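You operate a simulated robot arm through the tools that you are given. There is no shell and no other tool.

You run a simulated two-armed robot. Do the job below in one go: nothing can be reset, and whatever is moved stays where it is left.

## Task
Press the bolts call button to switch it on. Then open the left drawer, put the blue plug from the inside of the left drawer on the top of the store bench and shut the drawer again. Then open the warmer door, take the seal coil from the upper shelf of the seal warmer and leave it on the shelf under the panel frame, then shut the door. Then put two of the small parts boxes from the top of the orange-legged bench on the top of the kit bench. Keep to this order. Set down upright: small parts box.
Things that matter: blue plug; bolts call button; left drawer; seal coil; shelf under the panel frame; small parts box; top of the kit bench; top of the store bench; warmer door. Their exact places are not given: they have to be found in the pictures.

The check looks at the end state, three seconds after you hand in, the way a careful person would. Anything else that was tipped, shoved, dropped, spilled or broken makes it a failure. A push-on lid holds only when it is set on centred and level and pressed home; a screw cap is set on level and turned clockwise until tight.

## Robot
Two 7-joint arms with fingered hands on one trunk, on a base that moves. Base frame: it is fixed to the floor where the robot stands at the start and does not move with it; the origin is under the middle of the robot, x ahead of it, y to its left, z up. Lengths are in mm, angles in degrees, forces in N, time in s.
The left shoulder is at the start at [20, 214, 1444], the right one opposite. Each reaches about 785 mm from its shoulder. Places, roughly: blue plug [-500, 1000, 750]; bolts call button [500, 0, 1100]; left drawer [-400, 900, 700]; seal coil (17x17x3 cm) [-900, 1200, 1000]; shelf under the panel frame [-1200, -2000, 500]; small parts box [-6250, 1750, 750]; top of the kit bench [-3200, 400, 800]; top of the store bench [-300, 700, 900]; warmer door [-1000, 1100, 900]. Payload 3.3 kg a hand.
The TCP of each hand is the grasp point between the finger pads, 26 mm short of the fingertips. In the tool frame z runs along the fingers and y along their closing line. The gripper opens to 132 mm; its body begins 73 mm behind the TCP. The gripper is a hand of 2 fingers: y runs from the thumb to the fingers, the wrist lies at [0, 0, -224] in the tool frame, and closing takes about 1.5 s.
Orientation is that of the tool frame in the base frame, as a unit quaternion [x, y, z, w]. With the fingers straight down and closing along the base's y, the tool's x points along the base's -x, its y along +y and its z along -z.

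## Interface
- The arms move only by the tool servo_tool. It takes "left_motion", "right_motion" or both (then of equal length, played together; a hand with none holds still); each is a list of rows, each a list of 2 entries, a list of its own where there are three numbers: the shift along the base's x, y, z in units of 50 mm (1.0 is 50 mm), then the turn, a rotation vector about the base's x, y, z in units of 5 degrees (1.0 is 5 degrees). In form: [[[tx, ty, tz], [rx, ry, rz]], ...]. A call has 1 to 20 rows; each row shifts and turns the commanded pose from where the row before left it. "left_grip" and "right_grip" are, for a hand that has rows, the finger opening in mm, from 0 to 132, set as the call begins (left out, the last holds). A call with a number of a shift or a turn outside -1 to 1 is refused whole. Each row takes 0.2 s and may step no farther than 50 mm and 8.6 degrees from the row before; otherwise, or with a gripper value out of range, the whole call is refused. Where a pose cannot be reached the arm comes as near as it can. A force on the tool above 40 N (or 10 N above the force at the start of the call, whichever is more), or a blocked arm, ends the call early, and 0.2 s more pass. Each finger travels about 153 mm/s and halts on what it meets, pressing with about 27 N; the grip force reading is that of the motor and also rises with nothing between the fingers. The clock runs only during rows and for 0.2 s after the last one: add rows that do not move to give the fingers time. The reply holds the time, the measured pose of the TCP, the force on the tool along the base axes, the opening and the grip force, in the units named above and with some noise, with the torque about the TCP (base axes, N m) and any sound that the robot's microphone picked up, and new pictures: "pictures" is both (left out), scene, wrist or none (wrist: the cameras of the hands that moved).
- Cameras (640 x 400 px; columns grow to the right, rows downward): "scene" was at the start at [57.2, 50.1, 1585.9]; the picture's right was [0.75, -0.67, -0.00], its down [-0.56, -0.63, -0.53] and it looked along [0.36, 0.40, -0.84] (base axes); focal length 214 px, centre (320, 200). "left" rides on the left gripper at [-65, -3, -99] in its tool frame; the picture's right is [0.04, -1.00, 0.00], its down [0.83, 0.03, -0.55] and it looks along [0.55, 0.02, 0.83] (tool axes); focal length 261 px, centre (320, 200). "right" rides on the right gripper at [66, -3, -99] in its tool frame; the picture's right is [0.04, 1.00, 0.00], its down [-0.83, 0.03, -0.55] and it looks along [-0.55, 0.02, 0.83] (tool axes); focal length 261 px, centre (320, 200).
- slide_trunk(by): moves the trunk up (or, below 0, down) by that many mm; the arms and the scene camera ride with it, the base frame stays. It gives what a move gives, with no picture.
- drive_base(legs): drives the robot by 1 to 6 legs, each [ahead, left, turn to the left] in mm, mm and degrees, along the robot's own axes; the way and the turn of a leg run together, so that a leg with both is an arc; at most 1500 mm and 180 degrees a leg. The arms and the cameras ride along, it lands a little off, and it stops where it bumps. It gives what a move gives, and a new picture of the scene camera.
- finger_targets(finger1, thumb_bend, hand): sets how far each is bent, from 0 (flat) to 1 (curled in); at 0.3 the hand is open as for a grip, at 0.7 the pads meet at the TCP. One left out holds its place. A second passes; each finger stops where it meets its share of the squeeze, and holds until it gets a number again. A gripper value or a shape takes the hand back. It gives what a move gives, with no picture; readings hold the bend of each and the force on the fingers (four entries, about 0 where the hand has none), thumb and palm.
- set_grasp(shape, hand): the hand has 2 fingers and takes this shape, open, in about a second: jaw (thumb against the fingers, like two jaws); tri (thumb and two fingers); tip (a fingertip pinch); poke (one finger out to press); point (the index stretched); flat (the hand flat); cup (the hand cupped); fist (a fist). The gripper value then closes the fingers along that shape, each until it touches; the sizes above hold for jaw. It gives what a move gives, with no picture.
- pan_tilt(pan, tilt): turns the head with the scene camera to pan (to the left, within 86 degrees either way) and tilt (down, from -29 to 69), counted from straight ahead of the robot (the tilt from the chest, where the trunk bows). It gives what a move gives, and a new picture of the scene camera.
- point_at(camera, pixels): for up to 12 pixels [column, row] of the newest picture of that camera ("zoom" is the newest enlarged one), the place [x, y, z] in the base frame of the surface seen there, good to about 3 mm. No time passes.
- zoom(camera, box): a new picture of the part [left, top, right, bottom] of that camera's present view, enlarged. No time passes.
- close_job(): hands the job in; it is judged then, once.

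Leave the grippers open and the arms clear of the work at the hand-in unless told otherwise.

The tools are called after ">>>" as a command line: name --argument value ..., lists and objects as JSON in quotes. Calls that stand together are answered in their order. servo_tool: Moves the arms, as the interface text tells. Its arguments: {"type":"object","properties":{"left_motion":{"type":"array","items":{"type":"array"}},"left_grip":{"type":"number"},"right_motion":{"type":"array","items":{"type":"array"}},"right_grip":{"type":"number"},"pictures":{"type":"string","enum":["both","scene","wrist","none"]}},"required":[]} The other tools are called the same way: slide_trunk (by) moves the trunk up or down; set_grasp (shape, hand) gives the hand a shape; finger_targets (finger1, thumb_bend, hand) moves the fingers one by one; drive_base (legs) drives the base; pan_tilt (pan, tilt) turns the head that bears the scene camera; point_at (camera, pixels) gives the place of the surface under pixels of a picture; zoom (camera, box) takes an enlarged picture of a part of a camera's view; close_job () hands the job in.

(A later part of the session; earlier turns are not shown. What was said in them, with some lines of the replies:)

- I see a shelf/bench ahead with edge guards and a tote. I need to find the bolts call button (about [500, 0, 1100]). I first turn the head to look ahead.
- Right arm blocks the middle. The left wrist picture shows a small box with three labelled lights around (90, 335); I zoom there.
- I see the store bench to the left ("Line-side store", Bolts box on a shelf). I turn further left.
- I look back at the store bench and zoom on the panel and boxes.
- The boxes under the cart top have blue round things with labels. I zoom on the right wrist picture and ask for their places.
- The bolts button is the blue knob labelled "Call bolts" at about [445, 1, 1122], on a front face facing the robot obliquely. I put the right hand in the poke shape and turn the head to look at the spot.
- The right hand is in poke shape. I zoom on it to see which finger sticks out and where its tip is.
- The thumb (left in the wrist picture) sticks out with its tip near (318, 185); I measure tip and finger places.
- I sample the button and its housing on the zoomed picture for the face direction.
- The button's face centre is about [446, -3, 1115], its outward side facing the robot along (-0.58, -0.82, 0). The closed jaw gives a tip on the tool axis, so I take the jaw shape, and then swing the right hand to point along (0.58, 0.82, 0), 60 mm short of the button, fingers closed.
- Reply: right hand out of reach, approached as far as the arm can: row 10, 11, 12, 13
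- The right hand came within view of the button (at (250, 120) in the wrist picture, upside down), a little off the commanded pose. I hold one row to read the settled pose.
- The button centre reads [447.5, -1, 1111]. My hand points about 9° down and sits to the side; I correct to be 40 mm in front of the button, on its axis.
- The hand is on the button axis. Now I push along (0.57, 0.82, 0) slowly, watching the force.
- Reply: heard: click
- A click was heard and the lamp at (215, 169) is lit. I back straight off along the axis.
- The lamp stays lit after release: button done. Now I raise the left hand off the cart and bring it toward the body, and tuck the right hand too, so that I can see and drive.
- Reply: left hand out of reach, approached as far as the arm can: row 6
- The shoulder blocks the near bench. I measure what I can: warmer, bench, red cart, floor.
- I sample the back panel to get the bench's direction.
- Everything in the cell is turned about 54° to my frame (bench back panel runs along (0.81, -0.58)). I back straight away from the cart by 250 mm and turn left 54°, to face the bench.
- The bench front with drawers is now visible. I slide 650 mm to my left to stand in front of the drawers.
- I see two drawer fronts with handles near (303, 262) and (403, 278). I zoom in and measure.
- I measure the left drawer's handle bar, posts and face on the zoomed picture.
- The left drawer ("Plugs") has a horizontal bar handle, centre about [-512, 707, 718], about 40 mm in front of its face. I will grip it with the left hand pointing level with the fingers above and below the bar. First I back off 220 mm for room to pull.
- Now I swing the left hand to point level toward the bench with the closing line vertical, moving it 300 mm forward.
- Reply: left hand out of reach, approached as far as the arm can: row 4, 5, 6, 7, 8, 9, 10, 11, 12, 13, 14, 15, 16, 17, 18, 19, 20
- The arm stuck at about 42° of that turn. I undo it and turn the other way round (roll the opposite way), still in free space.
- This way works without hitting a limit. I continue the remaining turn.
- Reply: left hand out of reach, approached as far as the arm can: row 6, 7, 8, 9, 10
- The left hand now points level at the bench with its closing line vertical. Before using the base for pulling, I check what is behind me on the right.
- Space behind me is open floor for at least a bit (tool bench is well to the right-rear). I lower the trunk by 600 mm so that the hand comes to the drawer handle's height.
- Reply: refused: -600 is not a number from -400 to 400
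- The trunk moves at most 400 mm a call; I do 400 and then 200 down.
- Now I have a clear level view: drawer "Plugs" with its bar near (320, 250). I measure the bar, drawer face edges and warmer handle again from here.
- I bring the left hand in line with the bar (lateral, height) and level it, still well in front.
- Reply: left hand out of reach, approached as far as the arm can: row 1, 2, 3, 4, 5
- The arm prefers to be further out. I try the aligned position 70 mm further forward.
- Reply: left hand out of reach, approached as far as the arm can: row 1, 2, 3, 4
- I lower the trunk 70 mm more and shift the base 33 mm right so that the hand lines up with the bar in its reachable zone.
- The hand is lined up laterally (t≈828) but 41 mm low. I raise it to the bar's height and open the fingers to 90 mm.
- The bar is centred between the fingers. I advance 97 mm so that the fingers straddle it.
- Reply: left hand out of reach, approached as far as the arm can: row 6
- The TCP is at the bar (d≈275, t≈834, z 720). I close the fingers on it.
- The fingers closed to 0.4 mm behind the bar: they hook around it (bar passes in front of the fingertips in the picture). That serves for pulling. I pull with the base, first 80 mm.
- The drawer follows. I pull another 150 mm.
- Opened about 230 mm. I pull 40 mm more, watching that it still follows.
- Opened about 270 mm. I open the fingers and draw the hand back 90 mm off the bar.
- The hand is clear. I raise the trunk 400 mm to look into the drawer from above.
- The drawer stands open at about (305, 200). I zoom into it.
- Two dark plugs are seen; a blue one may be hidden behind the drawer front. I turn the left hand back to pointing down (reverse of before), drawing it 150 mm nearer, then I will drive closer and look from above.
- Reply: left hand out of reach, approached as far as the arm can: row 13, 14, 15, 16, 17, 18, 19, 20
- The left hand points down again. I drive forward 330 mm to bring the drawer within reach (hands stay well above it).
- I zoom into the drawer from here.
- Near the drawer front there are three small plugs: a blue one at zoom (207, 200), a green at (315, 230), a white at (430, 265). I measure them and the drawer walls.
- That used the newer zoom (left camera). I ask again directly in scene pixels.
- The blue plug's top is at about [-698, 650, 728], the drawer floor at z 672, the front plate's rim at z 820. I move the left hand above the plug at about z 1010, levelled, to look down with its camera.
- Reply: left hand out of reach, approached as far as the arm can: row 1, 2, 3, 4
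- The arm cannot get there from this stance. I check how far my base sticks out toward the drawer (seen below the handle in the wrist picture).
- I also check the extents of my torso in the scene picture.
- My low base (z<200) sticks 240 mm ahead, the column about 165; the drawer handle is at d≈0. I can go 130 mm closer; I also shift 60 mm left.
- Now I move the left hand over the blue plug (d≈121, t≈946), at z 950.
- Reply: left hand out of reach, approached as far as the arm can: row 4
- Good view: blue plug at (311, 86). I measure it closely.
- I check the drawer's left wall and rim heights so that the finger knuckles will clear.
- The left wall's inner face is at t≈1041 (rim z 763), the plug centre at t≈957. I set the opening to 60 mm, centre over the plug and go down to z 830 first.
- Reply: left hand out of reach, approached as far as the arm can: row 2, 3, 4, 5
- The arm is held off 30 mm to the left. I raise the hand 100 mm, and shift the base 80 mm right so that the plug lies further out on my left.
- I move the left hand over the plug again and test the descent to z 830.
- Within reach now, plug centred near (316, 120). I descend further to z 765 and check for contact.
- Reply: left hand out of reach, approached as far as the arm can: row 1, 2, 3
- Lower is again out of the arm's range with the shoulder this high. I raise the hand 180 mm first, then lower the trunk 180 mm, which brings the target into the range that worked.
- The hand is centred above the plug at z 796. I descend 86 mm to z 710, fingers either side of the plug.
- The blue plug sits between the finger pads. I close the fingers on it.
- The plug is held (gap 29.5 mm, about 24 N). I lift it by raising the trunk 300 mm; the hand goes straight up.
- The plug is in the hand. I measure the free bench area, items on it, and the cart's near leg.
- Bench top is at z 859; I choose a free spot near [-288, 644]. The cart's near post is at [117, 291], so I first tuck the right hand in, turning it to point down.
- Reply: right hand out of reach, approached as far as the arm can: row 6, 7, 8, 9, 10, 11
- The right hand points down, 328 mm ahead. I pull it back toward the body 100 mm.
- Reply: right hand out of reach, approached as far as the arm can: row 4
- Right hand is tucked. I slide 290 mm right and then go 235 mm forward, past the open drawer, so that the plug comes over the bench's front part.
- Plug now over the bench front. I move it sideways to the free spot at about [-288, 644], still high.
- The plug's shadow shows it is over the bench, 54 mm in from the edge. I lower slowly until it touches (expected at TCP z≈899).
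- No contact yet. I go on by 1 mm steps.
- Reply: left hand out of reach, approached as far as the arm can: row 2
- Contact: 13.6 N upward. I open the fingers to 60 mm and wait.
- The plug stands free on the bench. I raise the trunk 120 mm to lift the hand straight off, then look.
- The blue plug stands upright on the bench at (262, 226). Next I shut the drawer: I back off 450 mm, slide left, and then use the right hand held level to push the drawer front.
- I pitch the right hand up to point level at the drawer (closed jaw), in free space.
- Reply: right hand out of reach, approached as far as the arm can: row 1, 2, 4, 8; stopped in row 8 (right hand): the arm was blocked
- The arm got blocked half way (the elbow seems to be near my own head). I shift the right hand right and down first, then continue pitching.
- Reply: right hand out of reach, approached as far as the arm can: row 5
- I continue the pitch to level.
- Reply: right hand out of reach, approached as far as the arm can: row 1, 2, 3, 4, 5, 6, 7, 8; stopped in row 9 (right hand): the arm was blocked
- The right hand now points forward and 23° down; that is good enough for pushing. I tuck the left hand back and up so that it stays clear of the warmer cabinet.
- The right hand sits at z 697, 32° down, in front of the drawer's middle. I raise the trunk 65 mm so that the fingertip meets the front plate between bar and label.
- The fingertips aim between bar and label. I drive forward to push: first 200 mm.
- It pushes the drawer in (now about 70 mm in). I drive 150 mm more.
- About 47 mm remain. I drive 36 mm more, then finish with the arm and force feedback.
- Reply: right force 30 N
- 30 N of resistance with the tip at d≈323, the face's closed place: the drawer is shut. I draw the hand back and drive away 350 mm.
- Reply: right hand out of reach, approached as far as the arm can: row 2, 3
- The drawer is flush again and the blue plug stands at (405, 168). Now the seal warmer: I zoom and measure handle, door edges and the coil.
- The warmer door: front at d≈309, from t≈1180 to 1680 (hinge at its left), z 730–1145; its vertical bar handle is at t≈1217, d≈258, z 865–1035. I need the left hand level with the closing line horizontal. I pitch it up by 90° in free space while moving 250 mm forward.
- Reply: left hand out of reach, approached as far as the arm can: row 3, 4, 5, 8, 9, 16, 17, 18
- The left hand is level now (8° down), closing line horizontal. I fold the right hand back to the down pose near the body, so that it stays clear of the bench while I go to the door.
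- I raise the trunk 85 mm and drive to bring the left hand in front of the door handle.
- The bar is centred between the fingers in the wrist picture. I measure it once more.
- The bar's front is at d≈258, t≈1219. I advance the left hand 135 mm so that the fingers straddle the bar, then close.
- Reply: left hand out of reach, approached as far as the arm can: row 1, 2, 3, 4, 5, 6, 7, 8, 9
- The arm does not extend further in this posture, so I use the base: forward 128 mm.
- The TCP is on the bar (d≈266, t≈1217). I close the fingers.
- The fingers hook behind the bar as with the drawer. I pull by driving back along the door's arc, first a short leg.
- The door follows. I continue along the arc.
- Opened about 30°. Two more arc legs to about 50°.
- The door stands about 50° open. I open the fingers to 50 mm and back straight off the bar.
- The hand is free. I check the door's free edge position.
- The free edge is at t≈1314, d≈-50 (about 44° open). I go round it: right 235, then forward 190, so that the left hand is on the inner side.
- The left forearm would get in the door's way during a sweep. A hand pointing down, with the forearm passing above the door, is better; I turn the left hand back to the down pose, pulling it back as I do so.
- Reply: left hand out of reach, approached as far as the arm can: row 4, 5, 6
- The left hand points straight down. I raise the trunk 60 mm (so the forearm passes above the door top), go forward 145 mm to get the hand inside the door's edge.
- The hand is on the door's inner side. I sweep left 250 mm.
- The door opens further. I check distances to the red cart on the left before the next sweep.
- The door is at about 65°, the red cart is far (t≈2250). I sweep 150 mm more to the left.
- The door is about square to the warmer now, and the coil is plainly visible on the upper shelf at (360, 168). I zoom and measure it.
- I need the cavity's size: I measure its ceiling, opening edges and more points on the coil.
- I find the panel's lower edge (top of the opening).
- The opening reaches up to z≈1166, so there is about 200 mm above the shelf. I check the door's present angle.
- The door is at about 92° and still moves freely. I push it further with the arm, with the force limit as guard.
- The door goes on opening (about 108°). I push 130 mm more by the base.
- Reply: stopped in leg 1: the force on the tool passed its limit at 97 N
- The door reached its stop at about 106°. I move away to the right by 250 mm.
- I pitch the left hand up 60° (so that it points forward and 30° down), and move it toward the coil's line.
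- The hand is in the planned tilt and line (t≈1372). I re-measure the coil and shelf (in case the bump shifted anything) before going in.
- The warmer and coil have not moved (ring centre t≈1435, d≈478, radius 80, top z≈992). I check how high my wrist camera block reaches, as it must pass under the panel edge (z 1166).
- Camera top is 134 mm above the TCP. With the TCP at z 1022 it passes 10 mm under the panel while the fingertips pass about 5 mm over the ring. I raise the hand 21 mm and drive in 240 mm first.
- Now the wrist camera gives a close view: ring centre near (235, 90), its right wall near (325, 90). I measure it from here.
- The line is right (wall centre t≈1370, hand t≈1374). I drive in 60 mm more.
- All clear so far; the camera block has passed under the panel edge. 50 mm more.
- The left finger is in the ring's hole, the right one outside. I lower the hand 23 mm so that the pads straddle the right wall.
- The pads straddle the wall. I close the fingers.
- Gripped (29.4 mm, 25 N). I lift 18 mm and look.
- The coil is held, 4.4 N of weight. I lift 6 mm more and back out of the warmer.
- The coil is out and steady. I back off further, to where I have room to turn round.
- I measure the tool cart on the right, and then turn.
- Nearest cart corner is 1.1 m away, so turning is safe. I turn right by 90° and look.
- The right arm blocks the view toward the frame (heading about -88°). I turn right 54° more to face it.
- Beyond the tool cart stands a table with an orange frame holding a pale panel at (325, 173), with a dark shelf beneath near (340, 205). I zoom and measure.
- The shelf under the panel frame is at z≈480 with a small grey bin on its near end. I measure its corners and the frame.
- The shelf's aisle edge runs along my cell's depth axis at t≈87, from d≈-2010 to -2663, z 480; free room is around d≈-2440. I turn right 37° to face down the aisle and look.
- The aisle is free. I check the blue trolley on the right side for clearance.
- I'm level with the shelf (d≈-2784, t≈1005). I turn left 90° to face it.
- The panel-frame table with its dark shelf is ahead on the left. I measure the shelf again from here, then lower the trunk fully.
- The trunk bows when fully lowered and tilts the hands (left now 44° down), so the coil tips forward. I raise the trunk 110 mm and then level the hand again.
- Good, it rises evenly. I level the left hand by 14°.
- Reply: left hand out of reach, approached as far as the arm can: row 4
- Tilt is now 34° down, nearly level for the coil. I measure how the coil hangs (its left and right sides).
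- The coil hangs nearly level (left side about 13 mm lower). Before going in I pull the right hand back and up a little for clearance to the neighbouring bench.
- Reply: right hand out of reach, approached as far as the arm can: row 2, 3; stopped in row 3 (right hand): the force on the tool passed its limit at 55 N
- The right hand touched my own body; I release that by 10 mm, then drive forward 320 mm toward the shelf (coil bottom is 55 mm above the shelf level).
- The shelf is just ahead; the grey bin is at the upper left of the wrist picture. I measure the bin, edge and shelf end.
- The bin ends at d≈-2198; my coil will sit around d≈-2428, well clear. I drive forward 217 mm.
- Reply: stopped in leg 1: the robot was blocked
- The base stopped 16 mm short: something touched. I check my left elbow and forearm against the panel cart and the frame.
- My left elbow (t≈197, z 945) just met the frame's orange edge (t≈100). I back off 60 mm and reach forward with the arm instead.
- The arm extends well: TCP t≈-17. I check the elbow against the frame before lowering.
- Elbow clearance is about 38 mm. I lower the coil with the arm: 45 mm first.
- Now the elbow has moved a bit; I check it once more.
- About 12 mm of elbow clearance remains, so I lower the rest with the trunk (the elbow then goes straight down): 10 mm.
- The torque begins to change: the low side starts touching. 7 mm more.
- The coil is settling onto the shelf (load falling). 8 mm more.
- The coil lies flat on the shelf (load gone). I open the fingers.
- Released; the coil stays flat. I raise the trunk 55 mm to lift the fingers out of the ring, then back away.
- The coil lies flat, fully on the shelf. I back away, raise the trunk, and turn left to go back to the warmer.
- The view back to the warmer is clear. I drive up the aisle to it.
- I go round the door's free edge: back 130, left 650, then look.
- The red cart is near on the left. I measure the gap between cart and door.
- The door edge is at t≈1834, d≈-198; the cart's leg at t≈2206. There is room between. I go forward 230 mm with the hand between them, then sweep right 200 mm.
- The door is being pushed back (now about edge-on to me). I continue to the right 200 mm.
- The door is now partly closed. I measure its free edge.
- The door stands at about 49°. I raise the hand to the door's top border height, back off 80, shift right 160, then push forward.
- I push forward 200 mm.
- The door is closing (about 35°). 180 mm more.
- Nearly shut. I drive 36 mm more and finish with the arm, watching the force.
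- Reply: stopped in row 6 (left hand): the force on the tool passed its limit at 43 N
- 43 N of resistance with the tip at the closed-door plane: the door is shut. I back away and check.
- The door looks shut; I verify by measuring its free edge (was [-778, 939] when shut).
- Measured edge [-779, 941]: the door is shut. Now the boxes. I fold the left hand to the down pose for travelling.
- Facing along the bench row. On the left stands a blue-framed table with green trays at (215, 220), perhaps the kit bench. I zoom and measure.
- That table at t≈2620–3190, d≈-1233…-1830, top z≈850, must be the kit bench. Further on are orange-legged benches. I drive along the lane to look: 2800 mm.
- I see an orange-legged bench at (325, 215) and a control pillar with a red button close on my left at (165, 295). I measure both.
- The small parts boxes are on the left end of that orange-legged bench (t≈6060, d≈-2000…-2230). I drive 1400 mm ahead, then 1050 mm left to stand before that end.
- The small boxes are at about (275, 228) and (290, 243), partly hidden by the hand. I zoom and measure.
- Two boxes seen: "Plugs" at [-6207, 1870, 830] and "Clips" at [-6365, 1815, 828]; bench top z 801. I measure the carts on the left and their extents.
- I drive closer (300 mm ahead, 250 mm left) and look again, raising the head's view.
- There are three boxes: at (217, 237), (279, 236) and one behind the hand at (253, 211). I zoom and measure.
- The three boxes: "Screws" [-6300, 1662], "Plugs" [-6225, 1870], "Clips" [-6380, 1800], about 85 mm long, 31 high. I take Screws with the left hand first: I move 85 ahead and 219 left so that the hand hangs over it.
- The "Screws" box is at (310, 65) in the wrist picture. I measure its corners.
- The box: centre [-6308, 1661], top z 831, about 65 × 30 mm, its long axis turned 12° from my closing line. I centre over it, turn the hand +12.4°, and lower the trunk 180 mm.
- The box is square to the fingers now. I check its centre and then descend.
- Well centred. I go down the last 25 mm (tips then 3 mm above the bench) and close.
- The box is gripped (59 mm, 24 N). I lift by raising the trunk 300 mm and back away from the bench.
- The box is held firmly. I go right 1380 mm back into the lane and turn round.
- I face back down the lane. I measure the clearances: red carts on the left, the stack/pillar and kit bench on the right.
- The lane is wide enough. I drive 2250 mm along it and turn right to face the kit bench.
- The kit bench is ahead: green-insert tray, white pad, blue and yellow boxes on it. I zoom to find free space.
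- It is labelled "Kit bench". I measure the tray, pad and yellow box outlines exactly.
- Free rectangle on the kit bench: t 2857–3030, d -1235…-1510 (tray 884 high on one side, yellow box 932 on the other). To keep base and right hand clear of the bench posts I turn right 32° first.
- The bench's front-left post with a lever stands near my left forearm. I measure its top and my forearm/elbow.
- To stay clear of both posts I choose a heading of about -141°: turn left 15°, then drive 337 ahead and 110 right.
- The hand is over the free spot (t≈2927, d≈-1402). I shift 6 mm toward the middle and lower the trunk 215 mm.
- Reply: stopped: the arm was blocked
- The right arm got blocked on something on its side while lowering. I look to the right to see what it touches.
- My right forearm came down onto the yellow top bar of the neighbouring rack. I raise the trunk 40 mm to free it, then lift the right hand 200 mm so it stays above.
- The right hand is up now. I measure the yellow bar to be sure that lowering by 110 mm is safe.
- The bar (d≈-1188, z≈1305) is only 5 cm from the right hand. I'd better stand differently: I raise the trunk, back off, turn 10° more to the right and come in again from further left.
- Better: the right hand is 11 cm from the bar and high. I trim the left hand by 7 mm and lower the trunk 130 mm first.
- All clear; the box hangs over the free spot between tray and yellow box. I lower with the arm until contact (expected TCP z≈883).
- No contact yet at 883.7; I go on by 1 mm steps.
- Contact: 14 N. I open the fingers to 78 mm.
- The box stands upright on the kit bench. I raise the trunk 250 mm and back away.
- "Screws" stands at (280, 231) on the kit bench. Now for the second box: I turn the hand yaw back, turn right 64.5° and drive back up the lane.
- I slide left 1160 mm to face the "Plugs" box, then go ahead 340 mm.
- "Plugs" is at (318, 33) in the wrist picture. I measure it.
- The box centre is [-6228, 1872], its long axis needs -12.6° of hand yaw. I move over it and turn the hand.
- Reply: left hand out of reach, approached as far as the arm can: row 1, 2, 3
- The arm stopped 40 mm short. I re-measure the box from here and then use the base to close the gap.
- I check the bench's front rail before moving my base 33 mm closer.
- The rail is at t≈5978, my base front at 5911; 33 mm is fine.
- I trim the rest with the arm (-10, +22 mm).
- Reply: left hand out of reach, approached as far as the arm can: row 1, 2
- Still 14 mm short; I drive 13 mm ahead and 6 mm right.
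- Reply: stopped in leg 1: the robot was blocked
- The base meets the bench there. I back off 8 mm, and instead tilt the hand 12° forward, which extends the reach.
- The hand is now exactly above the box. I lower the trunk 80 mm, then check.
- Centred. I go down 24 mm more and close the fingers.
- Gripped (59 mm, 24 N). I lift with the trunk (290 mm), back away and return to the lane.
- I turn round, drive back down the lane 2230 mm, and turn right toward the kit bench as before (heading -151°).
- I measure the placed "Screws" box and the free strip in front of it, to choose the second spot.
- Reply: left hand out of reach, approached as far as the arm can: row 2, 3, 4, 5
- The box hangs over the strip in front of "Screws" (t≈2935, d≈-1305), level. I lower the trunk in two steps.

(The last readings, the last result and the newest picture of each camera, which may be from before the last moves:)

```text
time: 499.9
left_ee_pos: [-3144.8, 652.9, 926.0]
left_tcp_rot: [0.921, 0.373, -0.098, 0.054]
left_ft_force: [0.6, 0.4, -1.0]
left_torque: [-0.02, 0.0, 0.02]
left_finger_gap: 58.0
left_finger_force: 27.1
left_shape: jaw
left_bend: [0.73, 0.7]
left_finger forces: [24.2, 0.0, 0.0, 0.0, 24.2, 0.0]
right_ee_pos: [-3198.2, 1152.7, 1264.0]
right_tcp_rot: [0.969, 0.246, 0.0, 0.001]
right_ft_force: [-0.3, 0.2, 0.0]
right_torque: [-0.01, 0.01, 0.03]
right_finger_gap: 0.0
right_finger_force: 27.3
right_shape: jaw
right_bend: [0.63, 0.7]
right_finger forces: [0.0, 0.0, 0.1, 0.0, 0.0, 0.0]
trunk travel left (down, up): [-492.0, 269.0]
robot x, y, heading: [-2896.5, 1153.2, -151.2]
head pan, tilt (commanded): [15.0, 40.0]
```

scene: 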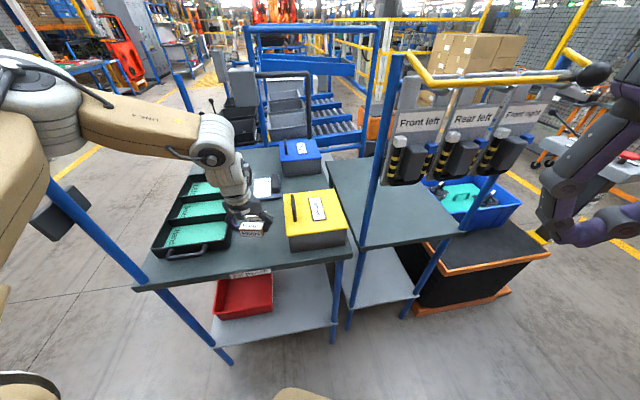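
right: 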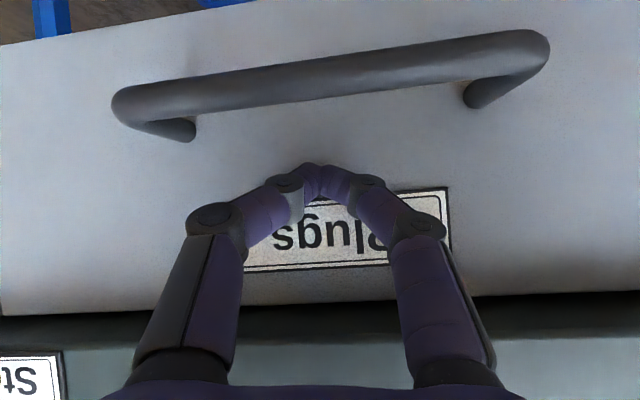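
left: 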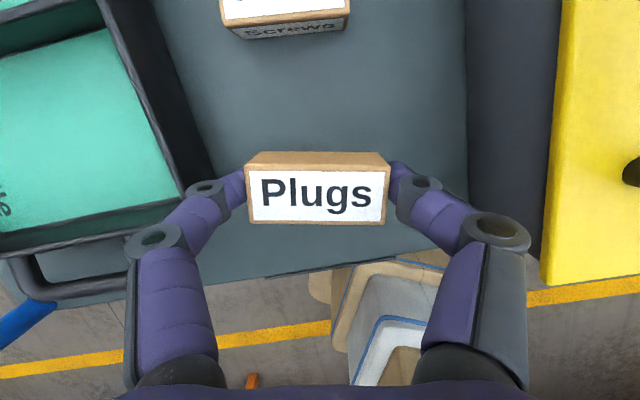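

Clear of tray and yellow box. I lower with the arm to contact (expected TCP z≈882).

>>> servo_tool --left_motion '[[[0, 0, -0.2], [0, 0, 0]], [[0, 0, -0.2], [0, 0, 0]], [[0, 0, -0.2], [0, 0, 0]], [[0, 0, -0.1], [0, 0, 0]], [[0, 0, -0.06], [0, 0, 0]], [[0, 0, 0], [0, 0, 0]]]' --pictures "wrist"

```text
time: 501.3
left_ee_pos: [-3134.6, 649.5, 895.0]
left_tcp_rot: [0.922, 0.371, -0.099, 0.052]
left_ft_force: [0.3, -0.5, -0.1]
left_torque: [0.0, -0.01, -0.03]
left_finger_gap: 57.9
left_finger_force: 27.0
left_shape: jaw
left_bend: [0.73, 0.7]
left_finger forces: [24.2, 0.0, 0.0, 0.1, 24.2, 0.0]
left hand out of reach, approached as far as the arm can: row 2, 3, 4
right_ee_pos: [-3197.8, 1152.4, 1263.3]
right_tcp_rot: [0.97, 0.245, 0.001, 0.001]
right_ft_force: [0.3, 0.2, 0.2]
right_torque: [-0.01, 0.02, 0.01]
right_finger_gap: 0.0
right_finger_force: 27.5
right_shape: jaw
right_bend: [0.63, 0.7]
right_finger forces: [0.0, 0.0, 0.1, 0.0, 0.0, 0.0]
trunk travel left (down, up): [-492.0, 269.0]
robot x, y, heading: [-2900.7, 1152.0, -151.3]
head pan, tilt (commanded): [15.0, 40.0]
```

left: 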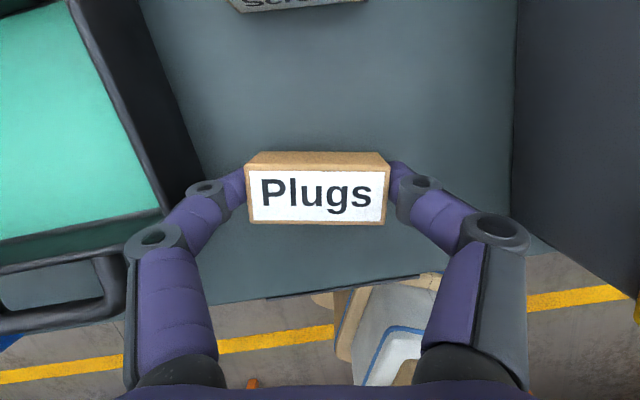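

The arm is at its limit; I lower the rest with the trunk in small steps.

>>> slide_trunk --by -9

>>> slide_trunk --by -2

```text
time: 501.9
left_ee_pos: [-3133.7, 649.4, 885.1]
left_tcp_rot: [0.922, 0.371, -0.099, 0.053]
left_ft_force: [-1.1, -0.2, -0.7]
left_torque: [-0.02, -0.01, 0.0]
left_finger_gap: 57.9
left_finger_force: 27.0
left_shape: jaw
left_bend: [0.73, 0.7]
left_finger forces: [24.2, 0.1, 0.1, 0.0, 24.2, 0.0]
right_ee_pos: [-3198.6, 1152.2, 1254.9]
right_tcp_rot: [0.97, 0.245, 0.0, 0.001]
right_ft_force: [-0.5, -0.2, 0.7]
right_torque: [-0.01, 0.01, 0.04]
right_finger_gap: 0.0
right_finger_force: 26.7
right_shape: jaw
right_bend: [0.63, 0.7]
right_finger forces: [0.0, 0.0, 0.0, 0.1, 0.0, 0.0]
trunk travel left (down, up): [-483.0, 278.0]
robot x, y, heading: [-2897.5, 1155.1, -151.4]
head pan, tilt (commanded): [15.0, 40.0]
```

```text
time: 502.4
left_ee_pos: [-3135.2, 649.5, 882.6]
left_tcp_rot: [0.922, 0.371, -0.099, 0.054]
left_ft_force: [-0.7, 0.5, 0.1]
left_torque: [0.0, 0.0, 0.0]
left_finger_gap: 58.3
left_finger_force: 27.1
left_shape: jaw
left_bend: [0.73, 0.7]
left_finger forces: [24.7, 0.0, 0.1, 0.1, 24.8, 0.0]
right_ee_pos: [-3198.3, 1153.9, 1253.6]
right_tcp_rot: [0.969, 0.246, 0.0, 0.001]
right_ft_force: [0.8, 0.6, 0.0]
right_torque: [0.01, -0.02, 0.0]
right_finger_gap: 0.0
right_finger_force: 26.8
right_shape: jaw
right_bend: [0.63, 0.7]
right_finger forces: [0.0, 0.0, 0.1, 0.1, 0.1, 0.0]
trunk travel left (down, up): [-481.0, 280.0]
robot x, y, heading: [-2901.2, 1154.4, -151.1]
head pan, tilt (commanded): [15.0, 40.0]
```

Contact is just starting (finger loads rise). One more millimetre, then I release.

>>> slide_trunk --by -1

>>> servo_tool --left_motion '[[[0, 0, 0], [0, 0, 0]], [[0, 0, 0], [0, 0, 0]], [[0, 0, 0], [0, 0, 0]], [[0, 0, 0], [0, 0, 0]]]' --left_grip 76 --pictures "wrist"

```text
time: 502.9
left_ee_pos: [-3136.4, 650.0, 883.2]
left_tcp_rot: [0.921, 0.372, -0.1, 0.053]
left_ft_force: [0.2, -0.3, 6.2]
left_torque: [0.0, 0.06, -0.02]
left_finger_gap: 57.8
left_finger_force: 26.6
left_shape: jaw
left_bend: [0.73, 0.7]
left_finger forces: [25.6, 0.1, 0.0, 0.0, 25.2, 0.1]
right_ee_pos: [-3197.7, 1153.3, 1251.1]
right_tcp_rot: [0.969, 0.245, 0.0, 0.0]
right_ft_force: [0.4, -0.4, 0.0]
right_torque: [0.03, 0.02, -0.02]
right_finger_gap: 0.1
right_finger_force: 27.0
right_shape: jaw
right_bend: [0.63, 0.7]
right_finger forces: [0.0, 0.0, 0.1, 0.1, 0.0, 0.1]
trunk travel left (down, up): [-480.0, 281.0]
robot x, y, heading: [-2897.9, 1154.9, -151.2]
head pan, tilt (commanded): [15.0, 40.0]
```

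```text
time: 503.9
left_ee_pos: [-3134.7, 648.1, 882.1]
left_tcp_rot: [0.922, 0.371, -0.099, 0.052]
left_ft_force: [0.2, 0.4, -1.0]
left_torque: [0.0, -0.02, -0.01]
left_finger_gap: 75.4
left_finger_force: 0.1
left_shape: jaw
left_bend: [0.72, 0.7]
left_finger forces: [0.1, 0.0, 0.1, 0.1, 0.1, 0.1]
right_ee_pos: [-3199.1, 1152.8, 1252.0]
right_tcp_rot: [0.969, 0.246, -0.001, 0.001]
right_ft_force: [-0.2, -0.1, -0.2]
right_torque: [-0.01, 0.03, -0.01]
right_finger_gap: 0.0
right_finger_force: 27.4
right_shape: jaw
right_bend: [0.63, 0.7]
right_finger forces: [0.1, 0.0, 0.0, 0.0, 0.0, 0.0]
trunk travel left (down, up): [-480.0, 281.0]
robot x, y, heading: [-2899.4, 1154.8, -151.0]
head pan, tilt (commanded): [15.0, 40.0]
```

left: 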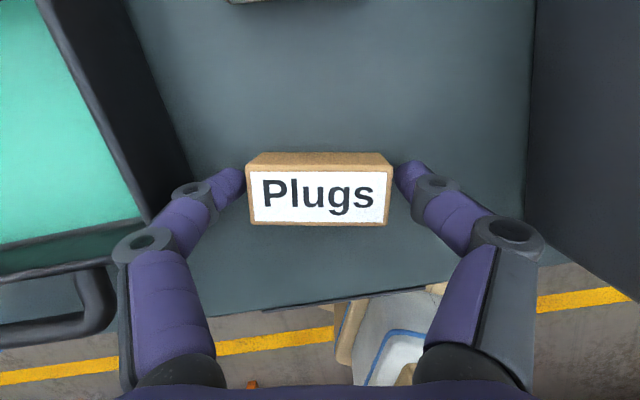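

"Plugs" stands upright. I raise the trunk 240 mm and back off 300 mm.

>>> slide_trunk --by 240

>>> drive_base --legs '[[-250, 0, 0]]'

>>> zoom --camera "scene" --box '[180, 150, 400, 310]'

```text
time: 506.4
left_ee_pos: [-3134.6, 648.1, 1130.2]
left_tcp_rot: [0.921, 0.371, -0.108, 0.053]
left_ft_force: [0.7, -0.1, -0.1]
left_torque: [0.01, 0.0, 0.02]
left_finger_gap: 75.3
left_finger_force: 0.0
left_shape: jaw
left_bend: [0.72, 0.7]
left_finger forces: [0.1, 0.0, 0.0, 0.1, 0.0, 0.0]
right_ee_pos: [-3199.1, 1152.7, 1490.7]
right_tcp_rot: [0.969, 0.246, 0.001, 0.001]
right_ft_force: [0.7, -0.3, 0.5]
right_torque: [-0.01, 0.02, -0.03]
right_finger_gap: 0.0
right_finger_force: 26.8
right_shape: jaw
right_bend: [0.63, 0.7]
right_finger forces: [0.0, 0.0, 0.0, 0.1, 0.1, 0.0]
trunk travel left (down, up): [-720.0, 41.0]
robot x, y, heading: [-2897.8, 1149.7, -151.3]
head pan, tilt (commanded): [15.0, 40.0]
```

```text
time: 508.2
left_ee_pos: [-2914.8, 769.9, 1130.2]
left_tcp_rot: [0.921, 0.371, -0.109, 0.053]
left_ft_force: [-0.3, 0.1, -0.3]
left_torque: [0.0, -0.02, 0.01]
left_finger_gap: 75.2
left_finger_force: 0.0
left_shape: jaw
left_bend: [0.72, 0.7]
left_finger forces: [0.1, 0.0, 0.0, 0.0, 0.0, 0.1]
right_ee_pos: [-2978.8, 1273.3, 1491.7]
right_tcp_rot: [0.969, 0.246, 0.0, 0.001]
right_ft_force: [-0.3, 0.0, -0.8]
right_torque: [0.0, 0.04, 0.04]
right_finger_gap: 0.6
right_finger_force: 26.8
right_shape: jaw
right_bend: [0.63, 0.7]
right_finger forces: [0.0, 0.0, 0.0, 0.0, 0.0, 0.0]
trunk travel left (down, up): [-720.0, 41.0]
robot x, y, heading: [-2678.9, 1274.4, -151.4]
head pan, tilt (commanded): [15.0, 40.0]
```

scene: 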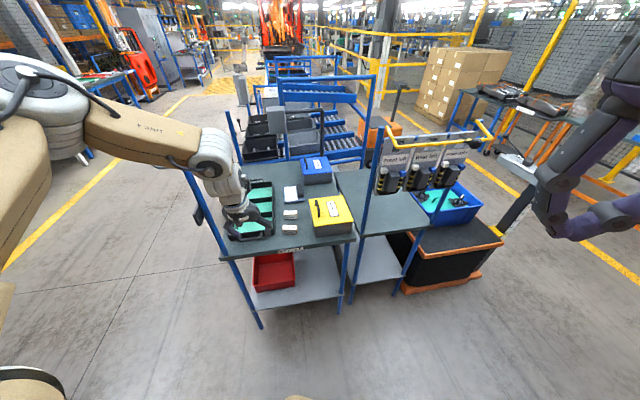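

```text
2.50 times, centred on (290, 230) of scene
```

zoom: 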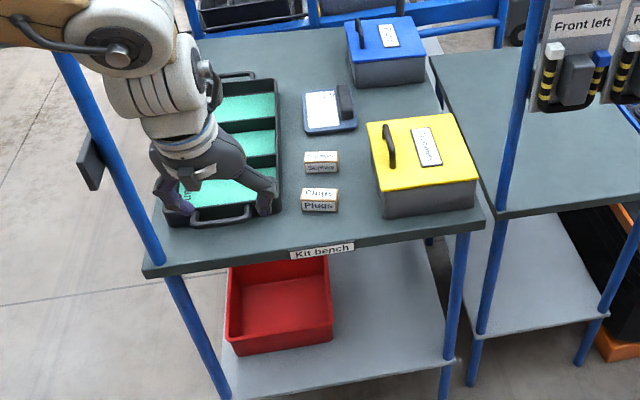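

Both boxes stand upright on the kit bench. I open both grippers with the arms clear of the work.

>>> servo_tool --left_motion '[[[0, 0, 0], [0, 0, 0]], [[0, 0, 0], [0, 0, 0]], [[0, 0, 0], [0, 0, 0]], [[0, 0, 0], [0, 0, 0]], [[0, 0, 0], [0, 0, 0]]]' --right_motion '[[[0, 0, 0], [0, 0, 0]], [[0, 0, 0], [0, 0, 0]], [[0, 0, 0], [0, 0, 0]], [[0, 0, 0], [0, 0, 0]], [[0, 0, 0], [0, 0, 0]]]' --left_grip 132 --right_grip 132 --pictures "scene"

>>> zoom --camera "scene" --box '[350, 110, 520, 240]'

```text
time: 509.4
left_ee_pos: [-2915.1, 770.1, 1130.8]
left_tcp_rot: [0.921, 0.372, -0.108, 0.053]
left_ft_force: [0.4, 0.4, 0.9]
left_torque: [-0.02, -0.04, -0.02]
left_finger_gap: 131.9
left_finger_force: 0.0
left_shape: jaw
left_bend: [0.3, 0.3]
left_finger forces: [0.0, 0.1, 0.0, 0.0, 0.0, 0.1]
right_ee_pos: [-2978.0, 1274.0, 1492.0]
right_tcp_rot: [0.969, 0.246, 0.001, 0.001]
right_ft_force: [-0.7, -0.1, 0.1]
right_torque: [0.01, -0.01, 0.01]
right_finger_gap: 132.1
right_finger_force: 0.1
right_shape: jaw
right_bend: [0.3, 0.3]
right_finger forces: [0.1, 0.0, 0.0, 0.1, 0.0, 0.0]
trunk travel left (down, up): [-720.0, 41.0]
robot x, y, heading: [-2677.9, 1273.0, -150.9]
head pan, tilt (commanded): [15.0, 40.0]
```

scene: 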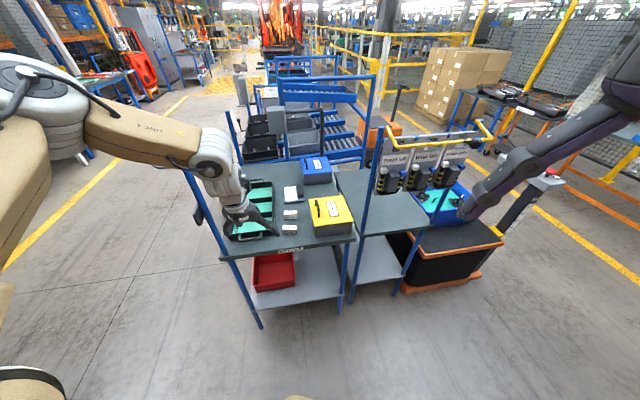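

```text
3.08 times, centred on (435, 175) of scene
```

zoom: 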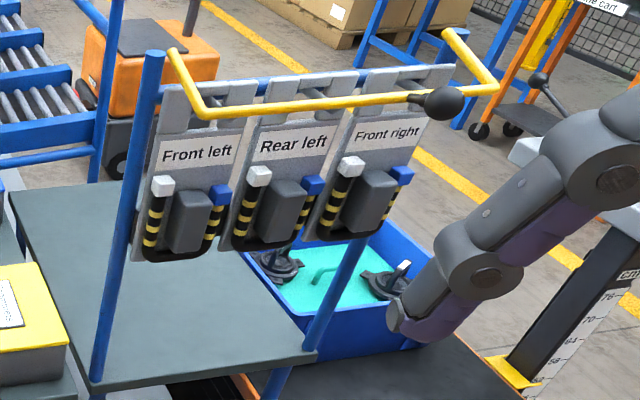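

The neighbouring rack and its bar look as before. Everything is done: bolts button lit, blue plug on the store bench with the drawer shut, coil on the shelf under the panel frame with the warmer door shut, two boxes upright on the kit bench. The grippers are open and the arms clear, so I hand in.

>>> close_job

```text
The job is handed in.
```

I did the four jobs in the order you gave and handed in. I have no result from the check yet.

- **Bolts call button:** pressed once. I heard the click, and the lamp stayed lit after I released it.
- **Blue plug:** it stands upright on the store bench. The left drawer is shut and flush with its neighbour.
- **Seal coil:** it lies flat on the shelf under the panel frame, clear of the grey bin. The warmer door is shut; its measured edge matched where it was before I opened it.
- **Small parts boxes:** "Screws" and "Plugs" stand upright on the kit bench. "Clips" is still on the orange-legged bench.

I made these unplanned contacts along the way:

- **Warmer door:** I pushed it against its stop at about 97 N. The warmer and coil measured in the same place afterwards.
- **Panel frame:** my left elbow touched its edge. Its measured edge hadn't shifted.
- **Rack beside the kit bench:** my right forearm came down on its top bar. The bar and the hanging parts looked unchanged.
- **Orange-legged bench:** my base was blocked moving up to it, probably by the bench. I saw nothing tipped, but I took no before-and-after measurement there.

The grippers are open and both arms are clear of the work.
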